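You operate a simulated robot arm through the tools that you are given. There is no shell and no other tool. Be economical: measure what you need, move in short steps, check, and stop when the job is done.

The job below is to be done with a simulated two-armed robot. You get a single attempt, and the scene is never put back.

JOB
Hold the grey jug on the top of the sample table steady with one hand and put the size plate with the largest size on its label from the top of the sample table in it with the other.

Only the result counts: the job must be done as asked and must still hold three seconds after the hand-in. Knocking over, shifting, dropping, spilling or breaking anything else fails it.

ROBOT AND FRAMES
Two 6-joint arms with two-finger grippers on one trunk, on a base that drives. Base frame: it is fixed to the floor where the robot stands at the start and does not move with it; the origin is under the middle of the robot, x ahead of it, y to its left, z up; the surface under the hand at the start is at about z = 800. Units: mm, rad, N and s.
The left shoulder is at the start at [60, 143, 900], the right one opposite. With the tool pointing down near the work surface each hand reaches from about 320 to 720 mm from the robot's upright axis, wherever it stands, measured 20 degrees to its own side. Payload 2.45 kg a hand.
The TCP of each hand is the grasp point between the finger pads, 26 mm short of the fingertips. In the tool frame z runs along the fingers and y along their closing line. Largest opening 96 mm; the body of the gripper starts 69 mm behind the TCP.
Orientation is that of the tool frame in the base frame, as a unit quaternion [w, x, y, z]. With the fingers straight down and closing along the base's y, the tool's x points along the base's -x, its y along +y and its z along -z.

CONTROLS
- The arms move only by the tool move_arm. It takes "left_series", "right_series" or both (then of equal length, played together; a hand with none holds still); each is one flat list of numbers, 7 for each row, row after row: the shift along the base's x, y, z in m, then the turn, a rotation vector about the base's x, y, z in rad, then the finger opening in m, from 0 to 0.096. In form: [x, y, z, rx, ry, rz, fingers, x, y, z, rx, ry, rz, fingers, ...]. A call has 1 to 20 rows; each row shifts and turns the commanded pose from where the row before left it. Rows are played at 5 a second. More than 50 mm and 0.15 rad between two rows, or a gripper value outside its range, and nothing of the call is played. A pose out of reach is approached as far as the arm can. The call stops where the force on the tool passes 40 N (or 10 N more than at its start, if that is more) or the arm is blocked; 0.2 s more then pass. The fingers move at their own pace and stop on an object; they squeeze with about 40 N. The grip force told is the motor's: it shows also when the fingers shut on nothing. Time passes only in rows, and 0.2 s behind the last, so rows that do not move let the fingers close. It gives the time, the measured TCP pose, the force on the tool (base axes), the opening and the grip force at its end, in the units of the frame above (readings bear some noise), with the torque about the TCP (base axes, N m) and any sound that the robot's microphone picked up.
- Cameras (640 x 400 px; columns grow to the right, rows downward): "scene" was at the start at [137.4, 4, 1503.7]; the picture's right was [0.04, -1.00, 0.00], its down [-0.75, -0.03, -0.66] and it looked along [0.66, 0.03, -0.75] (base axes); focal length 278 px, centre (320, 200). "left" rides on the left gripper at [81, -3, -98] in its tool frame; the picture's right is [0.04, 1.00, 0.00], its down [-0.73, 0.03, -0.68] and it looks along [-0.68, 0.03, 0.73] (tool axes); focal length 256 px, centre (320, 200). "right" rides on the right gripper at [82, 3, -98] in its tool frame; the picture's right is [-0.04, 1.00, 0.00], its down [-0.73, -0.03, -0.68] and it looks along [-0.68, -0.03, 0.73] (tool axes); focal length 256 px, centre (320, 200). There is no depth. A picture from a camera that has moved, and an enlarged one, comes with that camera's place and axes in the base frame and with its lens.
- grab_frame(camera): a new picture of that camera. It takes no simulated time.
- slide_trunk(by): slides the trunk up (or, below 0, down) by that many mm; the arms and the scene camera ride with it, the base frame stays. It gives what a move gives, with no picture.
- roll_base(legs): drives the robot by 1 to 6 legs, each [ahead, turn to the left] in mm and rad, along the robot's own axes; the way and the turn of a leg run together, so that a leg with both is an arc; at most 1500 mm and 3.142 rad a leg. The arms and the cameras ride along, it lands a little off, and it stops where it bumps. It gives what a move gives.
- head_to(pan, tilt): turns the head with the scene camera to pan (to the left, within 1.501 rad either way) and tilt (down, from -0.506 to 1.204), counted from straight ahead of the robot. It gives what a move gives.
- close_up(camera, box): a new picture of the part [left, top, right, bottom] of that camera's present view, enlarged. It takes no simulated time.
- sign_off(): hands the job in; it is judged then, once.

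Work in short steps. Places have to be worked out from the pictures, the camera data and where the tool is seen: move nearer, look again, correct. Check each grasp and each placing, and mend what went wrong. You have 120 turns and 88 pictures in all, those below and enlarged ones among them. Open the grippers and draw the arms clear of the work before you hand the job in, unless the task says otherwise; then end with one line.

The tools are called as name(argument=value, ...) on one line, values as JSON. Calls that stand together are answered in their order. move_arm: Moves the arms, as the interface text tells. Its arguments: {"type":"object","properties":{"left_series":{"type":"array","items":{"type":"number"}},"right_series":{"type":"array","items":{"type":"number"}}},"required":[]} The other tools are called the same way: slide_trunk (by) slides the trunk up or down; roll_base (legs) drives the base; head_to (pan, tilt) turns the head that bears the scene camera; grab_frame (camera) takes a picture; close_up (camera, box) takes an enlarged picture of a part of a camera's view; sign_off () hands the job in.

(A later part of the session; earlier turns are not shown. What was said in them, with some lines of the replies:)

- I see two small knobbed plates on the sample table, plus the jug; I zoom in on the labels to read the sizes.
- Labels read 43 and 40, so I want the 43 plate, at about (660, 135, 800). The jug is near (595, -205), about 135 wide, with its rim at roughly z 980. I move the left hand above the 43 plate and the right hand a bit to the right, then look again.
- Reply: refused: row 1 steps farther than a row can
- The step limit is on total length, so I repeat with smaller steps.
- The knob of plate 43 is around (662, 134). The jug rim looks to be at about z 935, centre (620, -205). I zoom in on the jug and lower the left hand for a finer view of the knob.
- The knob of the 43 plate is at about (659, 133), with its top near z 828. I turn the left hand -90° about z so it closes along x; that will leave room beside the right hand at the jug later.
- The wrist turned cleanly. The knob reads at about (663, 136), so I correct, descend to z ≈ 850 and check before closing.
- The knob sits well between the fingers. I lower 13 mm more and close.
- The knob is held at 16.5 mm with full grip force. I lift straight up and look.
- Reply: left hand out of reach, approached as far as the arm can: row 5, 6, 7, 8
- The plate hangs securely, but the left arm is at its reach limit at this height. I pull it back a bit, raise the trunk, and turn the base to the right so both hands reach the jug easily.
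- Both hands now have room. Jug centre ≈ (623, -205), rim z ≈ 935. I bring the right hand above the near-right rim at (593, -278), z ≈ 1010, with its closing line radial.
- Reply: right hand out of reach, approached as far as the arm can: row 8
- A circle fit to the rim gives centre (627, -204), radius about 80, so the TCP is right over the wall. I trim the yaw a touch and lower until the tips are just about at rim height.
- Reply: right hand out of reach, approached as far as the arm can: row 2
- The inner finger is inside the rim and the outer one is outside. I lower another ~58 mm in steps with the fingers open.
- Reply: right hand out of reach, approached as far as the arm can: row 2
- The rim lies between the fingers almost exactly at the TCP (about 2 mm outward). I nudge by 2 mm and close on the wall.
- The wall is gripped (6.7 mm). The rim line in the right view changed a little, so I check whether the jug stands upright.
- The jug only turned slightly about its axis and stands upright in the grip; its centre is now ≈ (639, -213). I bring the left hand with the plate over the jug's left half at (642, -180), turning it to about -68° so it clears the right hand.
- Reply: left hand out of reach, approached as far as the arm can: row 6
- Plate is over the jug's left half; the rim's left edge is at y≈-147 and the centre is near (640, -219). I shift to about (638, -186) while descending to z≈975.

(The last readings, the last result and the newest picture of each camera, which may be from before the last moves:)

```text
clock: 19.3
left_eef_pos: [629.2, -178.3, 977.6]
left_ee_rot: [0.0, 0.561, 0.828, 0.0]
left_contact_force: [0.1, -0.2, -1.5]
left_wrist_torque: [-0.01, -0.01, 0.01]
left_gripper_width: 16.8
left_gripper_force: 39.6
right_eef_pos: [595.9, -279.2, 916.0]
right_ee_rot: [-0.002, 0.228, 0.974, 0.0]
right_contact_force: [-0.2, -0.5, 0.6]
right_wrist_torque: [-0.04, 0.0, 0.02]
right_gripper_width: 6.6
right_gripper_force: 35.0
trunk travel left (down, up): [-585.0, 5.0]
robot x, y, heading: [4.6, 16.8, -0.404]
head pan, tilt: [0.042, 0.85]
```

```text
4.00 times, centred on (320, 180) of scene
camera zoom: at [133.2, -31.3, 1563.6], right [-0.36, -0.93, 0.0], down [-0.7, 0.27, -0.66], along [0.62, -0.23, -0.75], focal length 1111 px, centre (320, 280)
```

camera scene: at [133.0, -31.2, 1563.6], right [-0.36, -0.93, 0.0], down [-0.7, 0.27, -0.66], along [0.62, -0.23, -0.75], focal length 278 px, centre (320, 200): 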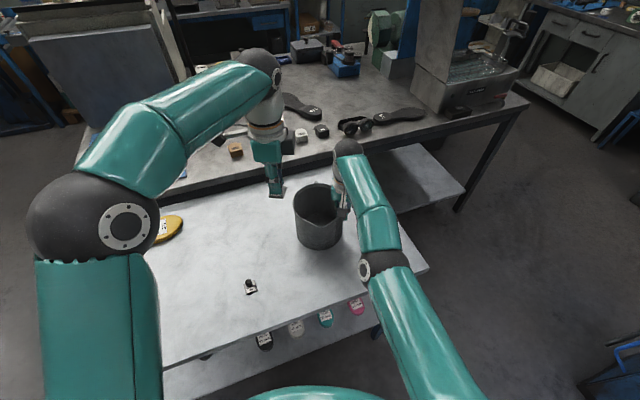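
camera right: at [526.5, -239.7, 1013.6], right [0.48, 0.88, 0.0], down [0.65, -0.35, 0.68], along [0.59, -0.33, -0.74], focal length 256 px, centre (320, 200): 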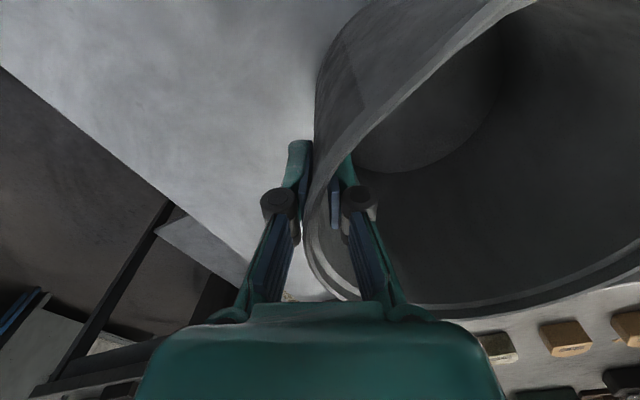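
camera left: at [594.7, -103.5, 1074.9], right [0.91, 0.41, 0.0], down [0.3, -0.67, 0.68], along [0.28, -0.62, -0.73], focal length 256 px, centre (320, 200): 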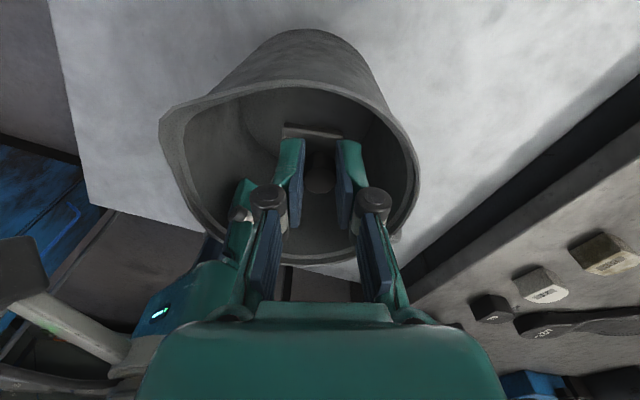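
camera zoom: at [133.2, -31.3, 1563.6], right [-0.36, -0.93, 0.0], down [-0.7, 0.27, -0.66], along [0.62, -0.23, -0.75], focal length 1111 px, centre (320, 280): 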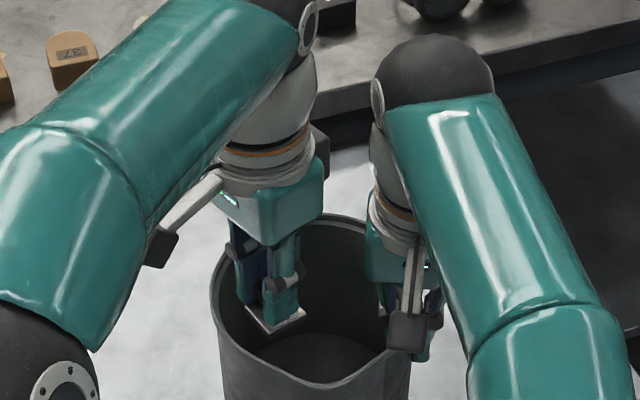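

Gap between the two grippers looks like ~25 mm, and the plate's left edge is ~5 mm inside the rim. I shift 7–8 mm toward the jug centre, then go down to z≈955.

move_arm(left_series=[0.007, -0.007, 0, 0, 0, 0, 0.005, 0, 0, -0.012, 0, 0, 0, 0.005, 0, 0, -0.012, 0, 0, 0, 0.005])

grab_frame(camera="left")

close_up(camera="scene", box=[260, 130, 380, 230])

```text
clock: 20.1
left_eef_pos: [636.6, -188.7, 952.1]
left_ee_rot: [-0.001, 0.561, 0.828, 0.0]
left_contact_force: [-0.7, 0.3, -1.4]
left_wrist_torque: [-0.01, -0.01, 0.0]
left_gripper_width: 16.6
left_gripper_force: 40.2
right_eef_pos: [595.9, -279.2, 917.1]
right_ee_rot: [-0.001, 0.228, 0.974, 0.001]
right_contact_force: [0.3, 0.1, -1.0]
right_wrist_torque: [-0.05, 0.01, 0.0]
right_gripper_width: 6.5
right_gripper_force: 34.6
trunk travel left (down, up): [-585.0, 5.0]
robot x, y, heading: [5.0, 16.9, -0.405]
head pan, tilt: [0.042, 0.85]
```

```text
46 pictures are left
camera left: at [603.0, -110.7, 1050.4], right [0.91, 0.41, 0.0], down [0.3, -0.67, 0.68], along [0.28, -0.62, -0.73], focal length 256 px, centre (320, 200)
```

left: 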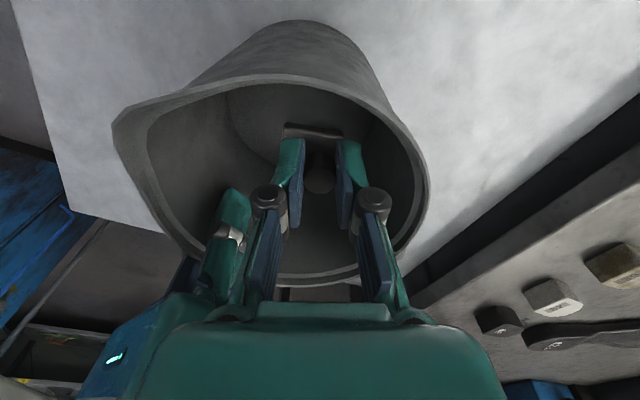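

```text
4.00 times, centred on (320, 180) of scene
camera zoom: at [133.2, -31.4, 1563.6], right [-0.36, -0.93, 0.0], down [-0.7, 0.27, -0.66], along [0.62, -0.23, -0.75], focal length 1111 px, centre (320, 280)
```

zoom: 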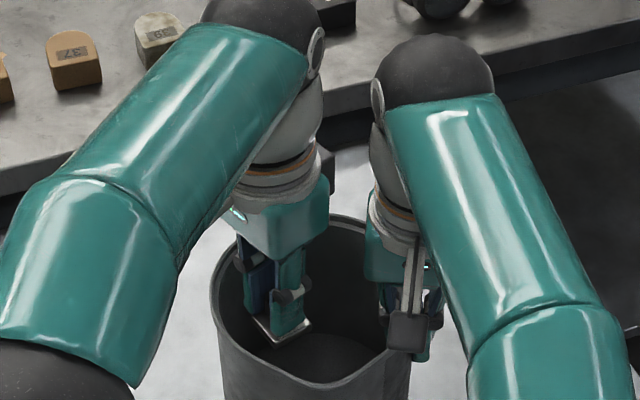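

The plate is inside the rim with clearance on all sides. I descend another ~45 mm slowly.

move_arm(left_series=[0, 0, -0.012, 0, 0, 0, 0.005, 0, 0, -0.012, 0, 0, 0, 0.005, 0, 0, -0.012, 0, 0, 0, 0.005, 0, 0, -0.01, 0, 0, 0, 0.005])

grab_frame(camera="left")

close_up(camera="scene", box=[260, 130, 380, 230])

```text
clock: 21.1
left_eef_pos: [636.0, -187.3, 905.4]
left_ee_rot: [-0.001, 0.561, 0.828, -0.001]
left_contact_force: [0.0, -1.0, -0.6]
left_wrist_torque: [0.02, -0.02, 0.01]
left_gripper_width: 16.8
left_gripper_force: 40.5
right_eef_pos: [597.0, -279.9, 915.6]
right_ee_rot: [-0.001, 0.228, 0.974, 0.001]
right_contact_force: [0.3, 0.1, 0.8]
right_wrist_torque: [-0.04, -0.01, 0.03]
right_gripper_width: 7.1
right_gripper_force: 34.6
trunk travel left (down, up): [-585.0, 5.0]
robot x, y, heading: [6.3, 19.4, -0.403]
head pan, tilt: [0.042, 0.85]
```

```text
44 pictures are left
camera left: at [601.9, -111.0, 1005.2], right [0.91, 0.41, 0.0], down [0.3, -0.67, 0.68], along [0.28, -0.62, -0.73], focal length 256 px, centre (320, 200)
```

left: 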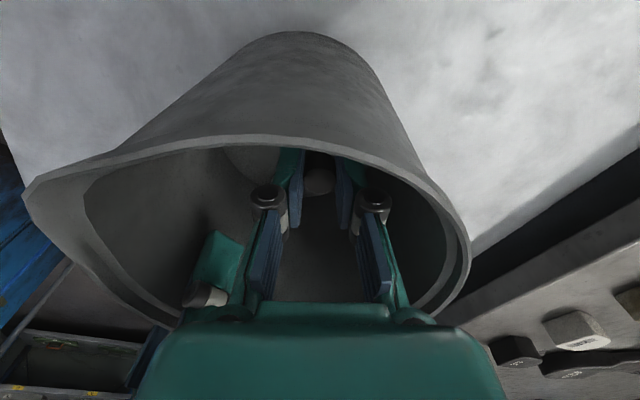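

```text
4.00 times, centred on (320, 180) of scene
camera zoom: at [133.2, -31.4, 1563.6], right [-0.36, -0.93, 0.0], down [-0.7, 0.27, -0.66], along [0.62, -0.23, -0.75], focal length 1111 px, centre (320, 280)
```

zoom: 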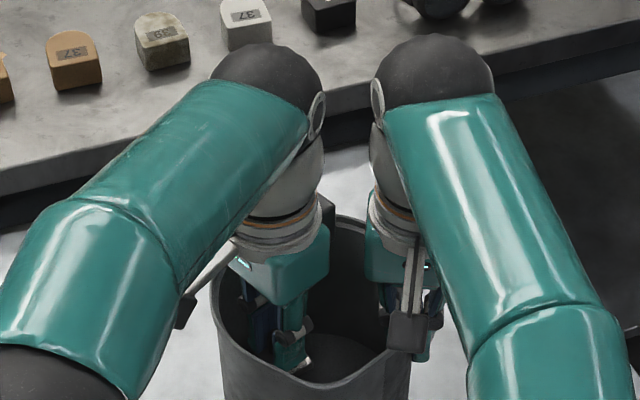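

The plate is deep inside the jug with no contact forces. I open the left fingers to release it, holding the jug still with the right hand.

move_arm(left_series=[0, 0, -0.005, 0, 0, 0, 0.005, 0, 0, 0, 0, 0, 0, 0.04, 0, 0, 0, 0, 0, 0, 0.04, 0, 0, 0, 0, 0, 0, 0.04])

grab_frame(camera="left")

```text
clock: 22.1
left_eef_pos: [636.9, -187.2, 902.7]
left_ee_rot: [0.001, 0.56, 0.828, 0.0]
left_contact_force: [-0.5, 0.1, -0.3]
left_wrist_torque: [0.02, 0.01, 0.02]
left_gripper_width: 40.1
left_gripper_force: 0.1
right_eef_pos: [596.3, -279.3, 915.1]
right_ee_rot: [-0.002, 0.228, 0.974, 0.0]
right_contact_force: [0.5, 1.1, 0.1]
right_wrist_torque: [-0.01, 0.05, 0.01]
right_gripper_width: 6.8
right_gripper_force: 35.0
trunk travel left (down, up): [-585.0, 5.0]
robot x, y, heading: [5.1, 17.1, -0.401]
head pan, tilt: [0.042, 0.85]
```

```text
42 pictures are left
camera left: at [602.0, -111.2, 1000.5], right [0.91, 0.41, 0.0], down [0.3, -0.67, 0.68], along [0.28, -0.62, -0.73], focal length 256 px, centre (320, 200)
```

left: 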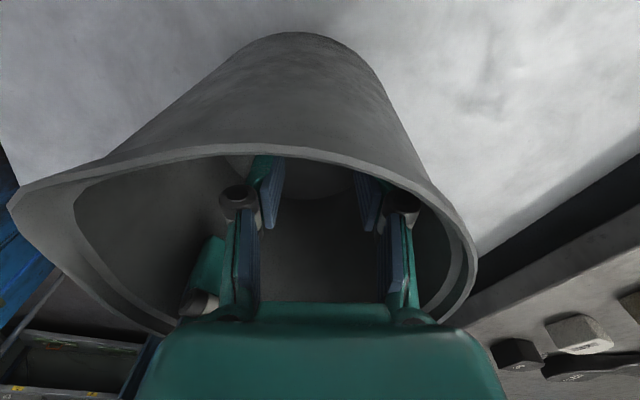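

The plate has dropped from the fingers. I raise the left hand straight up out of the jug and then back to the left.

move_arm(left_series=[0, 0, 0.02, 0, 0, 0, 0.04, 0, 0, 0.025, 0, 0, 0, 0.04, 0, 0, 0.025, 0, 0, 0, 0.04, -0.002, 0.002, 0.03, 0, 0, 0, 0.04, -0.008, 0.005, 0.03, 0, 0, 0, 0.04, -0.02, 0.02, 0.02, 0, 0, 0, 0.04, -0.02, 0.03, 0, 0, 0, 0, 0.04, -0.02, 0.03, 0, 0, 0, 0, 0.04, -0.02, 0.03, 0, 0, 0, 0, 0.04, -0.02, 0.03, 0, 0, 0, 0, 0.04])

grab_frame(camera="scene")

close_up(camera="scene", box=[270, 160, 370, 260])

grab_frame(camera="left")

```text
clock: 24.3
left_eef_pos: [523.6, -39.4, 1051.8]
left_ee_rot: [0.001, 0.56, 0.828, -0.001]
left_contact_force: [0.2, 0.8, -0.8]
left_wrist_torque: [-0.01, -0.02, -0.03]
left_gripper_width: 39.9
left_gripper_force: 0.1
right_eef_pos: [597.1, -278.8, 916.1]
right_ee_rot: [-0.001, 0.228, 0.974, 0.0]
right_contact_force: [-1.2, 0.4, -1.5]
right_wrist_torque: [0.17, 0.08, 0.12]
right_gripper_width: 6.7
right_gripper_force: 34.9
trunk travel left (down, up): [-585.0, 5.0]
robot x, y, heading: [4.7, 20.0, -0.405]
head pan, tilt: [0.042, 0.85]
```

```text
41 pictures are left
camera scene: at [132.2, -30.4, 1563.7], right [-0.36, -0.93, 0.0], down [-0.7, 0.27, -0.66], along [0.62, -0.23, -0.75], focal length 278 px, centre (320, 200)
```

scene: 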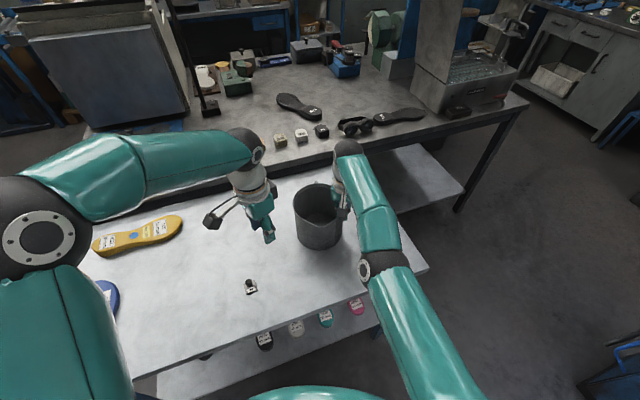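

```text
4.00 times, centred on (320, 210) of scene
camera zoom: at [132.2, -30.4, 1563.7], right [-0.36, -0.93, 0.0], down [-0.7, 0.27, -0.66], along [0.62, -0.23, -0.75], focal length 1111 px, centre (320, 160)
```

zoom: 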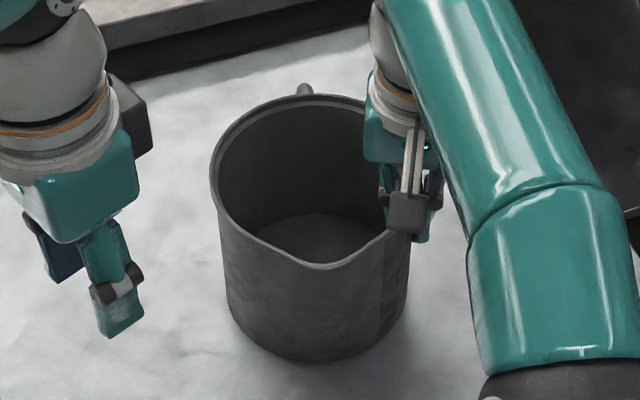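

```text
39 pictures are left
camera left: at [489.4, 36.8, 1149.8], right [0.91, 0.41, 0.0], down [0.3, -0.67, 0.68], along [0.28, -0.62, -0.73], focal length 256 px, centre (320, 200)
```

left: 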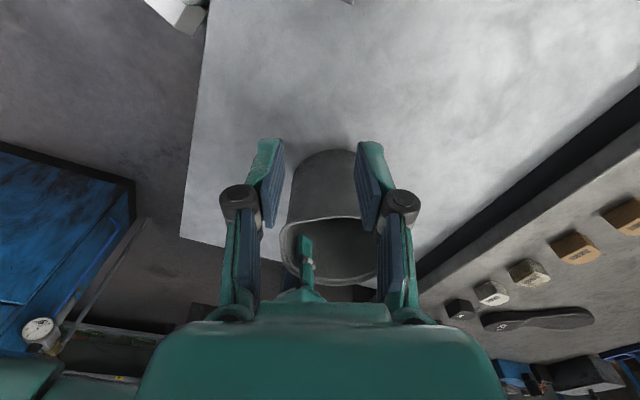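

The plate should be at the jug's bottom, hidden by the near wall. Now I open the right hand and rise clear of the rim, then look into the jug.

move_arm(right_series=[0, 0, 0, 0, 0, 0, 0.02, 0, 0, 0, 0, 0, 0, 0.05, 0, 0, 0, 0, 0, 0, 0.07, 0, 0, 0, 0, 0, 0, 0.07, 0, 0, 0.02, 0, 0, 0, 0.07, 0, 0, 0.025, 0, 0, 0, 0.07, 0, 0, 0.025, 0, 0, 0, 0.07, -0.003, 0, 0.025, 0, 0, 0, 0.07, -0.005, 0, 0.03, 0, 0, 0, 0.07])

grab_frame(camera="right")

close_up(camera="scene", box=[270, 160, 370, 260])

```text
clock: 26.3
left_eef_pos: [523.3, -40.4, 1052.5]
left_ee_rot: [0.0, 0.561, 0.828, 0.001]
left_contact_force: [0.3, 0.1, -0.9]
left_wrist_torque: [-0.01, -0.01, -0.05]
left_gripper_width: 39.9
left_gripper_force: 0.1
right_eef_pos: [580.4, -277.9, 1041.5]
right_ee_rot: [0.0, 0.228, 0.974, 0.0]
right_contact_force: [-1.5, 0.2, 1.0]
right_wrist_torque: [0.01, -0.03, -0.02]
right_gripper_width: 70.1
right_gripper_force: 0.1
right hand out of reach, approached as far as the arm can: row 8
trunk travel left (down, up): [-585.0, 5.0]
robot x, y, heading: [7.8, 17.3, -0.402]
head pan, tilt: [0.042, 0.85]
```

```text
38 pictures are left
camera right: at [509.3, -237.9, 1139.0], right [0.48, 0.88, 0.0], down [0.64, -0.35, 0.68], along [0.6, -0.33, -0.73], focal length 256 px, centre (320, 200)
```

right: 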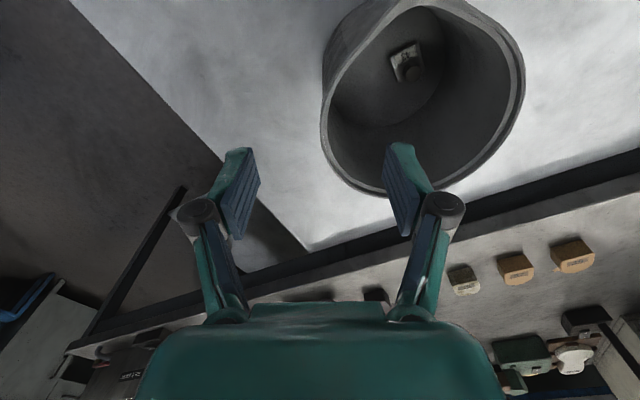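

```text
4.00 times, centred on (320, 210) of scene
camera zoom: at [132.2, -30.7, 1563.7], right [-0.36, -0.93, 0.0], down [-0.7, 0.27, -0.66], along [0.62, -0.23, -0.75], focal length 1111 px, centre (320, 160)
```

zoom: 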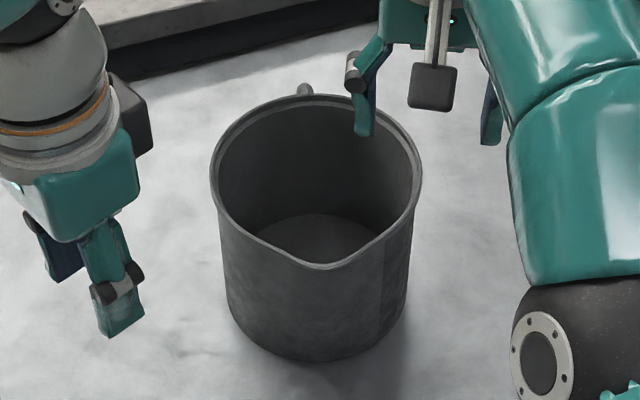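

The plate lies on the jug's bottom and the jug stands upright. I draw the right hand and the left hand well clear, back toward the robot.

move_arm(right_series=[-0.02, -0.02, 0.02, 0, 0, 0, 0.07, -0.03, -0.03, 0.02, 0, 0, 0, 0.07, -0.03, -0.03, 0.02, 0, 0, 0, 0.07, -0.03, -0.03, 0.02, 0, 0, 0, 0.07], left_series=[-0.01, 0.03, 0.02, 0, 0, 0, 0.06, -0.01, 0.03, 0.02, 0, 0, 0, 0.06, -0.01, 0.03, 0.02, 0, 0, 0, 0.06, -0.01, 0.03, 0.02, 0, 0, 0, 0.06])

grab_frame(camera="scene")

grab_frame(camera="right")

```text
clock: 27.3
left_eef_pos: [484.8, 81.4, 1134.8]
left_ee_rot: [0.0, 0.561, 0.828, 0.001]
left_contact_force: [0.4, 0.2, 0.9]
left_wrist_torque: [-0.04, -0.02, -0.01]
left_gripper_width: 60.0
left_gripper_force: 0.1
right_eef_pos: [542.0, -348.9, 1102.6]
right_ee_rot: [-0.002, 0.228, 0.974, 0.001]
right_contact_force: [-0.9, 0.6, -0.1]
right_wrist_torque: [-0.04, -0.01, 0.01]
right_gripper_width: 69.9
right_gripper_force: 0.1
right hand out of reach, approached as far as the arm can: row 1, 2, 3, 4
trunk travel left (down, up): [-585.0, 5.0]
robot x, y, heading: [3.1, 20.5, -0.405]
head pan, tilt: [0.042, 0.85]
```

```text
36 pictures are left
camera scene: at [131.5, -29.9, 1563.8], right [-0.36, -0.93, 0.0], down [-0.7, 0.27, -0.66], along [0.62, -0.24, -0.75], focal length 278 px, centre (320, 200)
```

scene: 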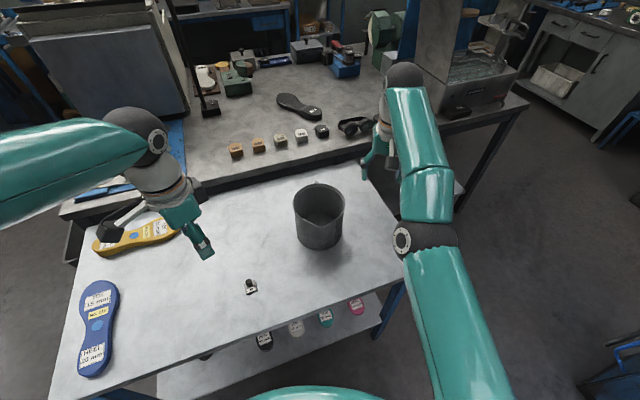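

```text
35 pictures are left
camera right: at [471.3, -308.1, 1199.5], right [0.48, 0.88, 0.0], down [0.65, -0.35, 0.68], along [0.59, -0.32, -0.74], focal length 256 px, centre (320, 200)
```

right: 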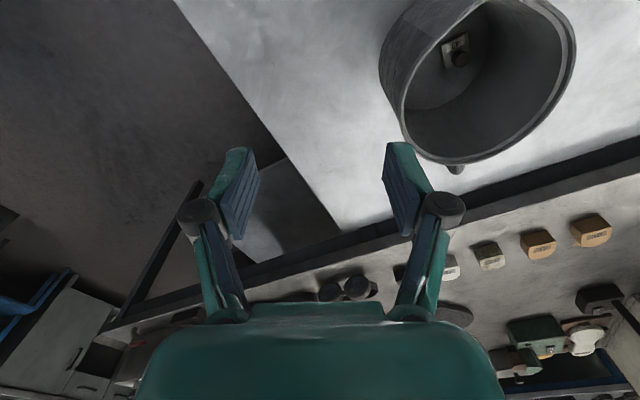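

The jug is upright with plate 43 lying inside it. Nothing else was disturbed, both hands are open and clear, so I hand the job in.

sign_off()

```text
The job is handed in.
```

The size plate 43, the larger of the two on the sample table, is lying in the grey jug; the jug stands upright, but turned slightly and shifted about 15 mm when the right hand gripped its rim.
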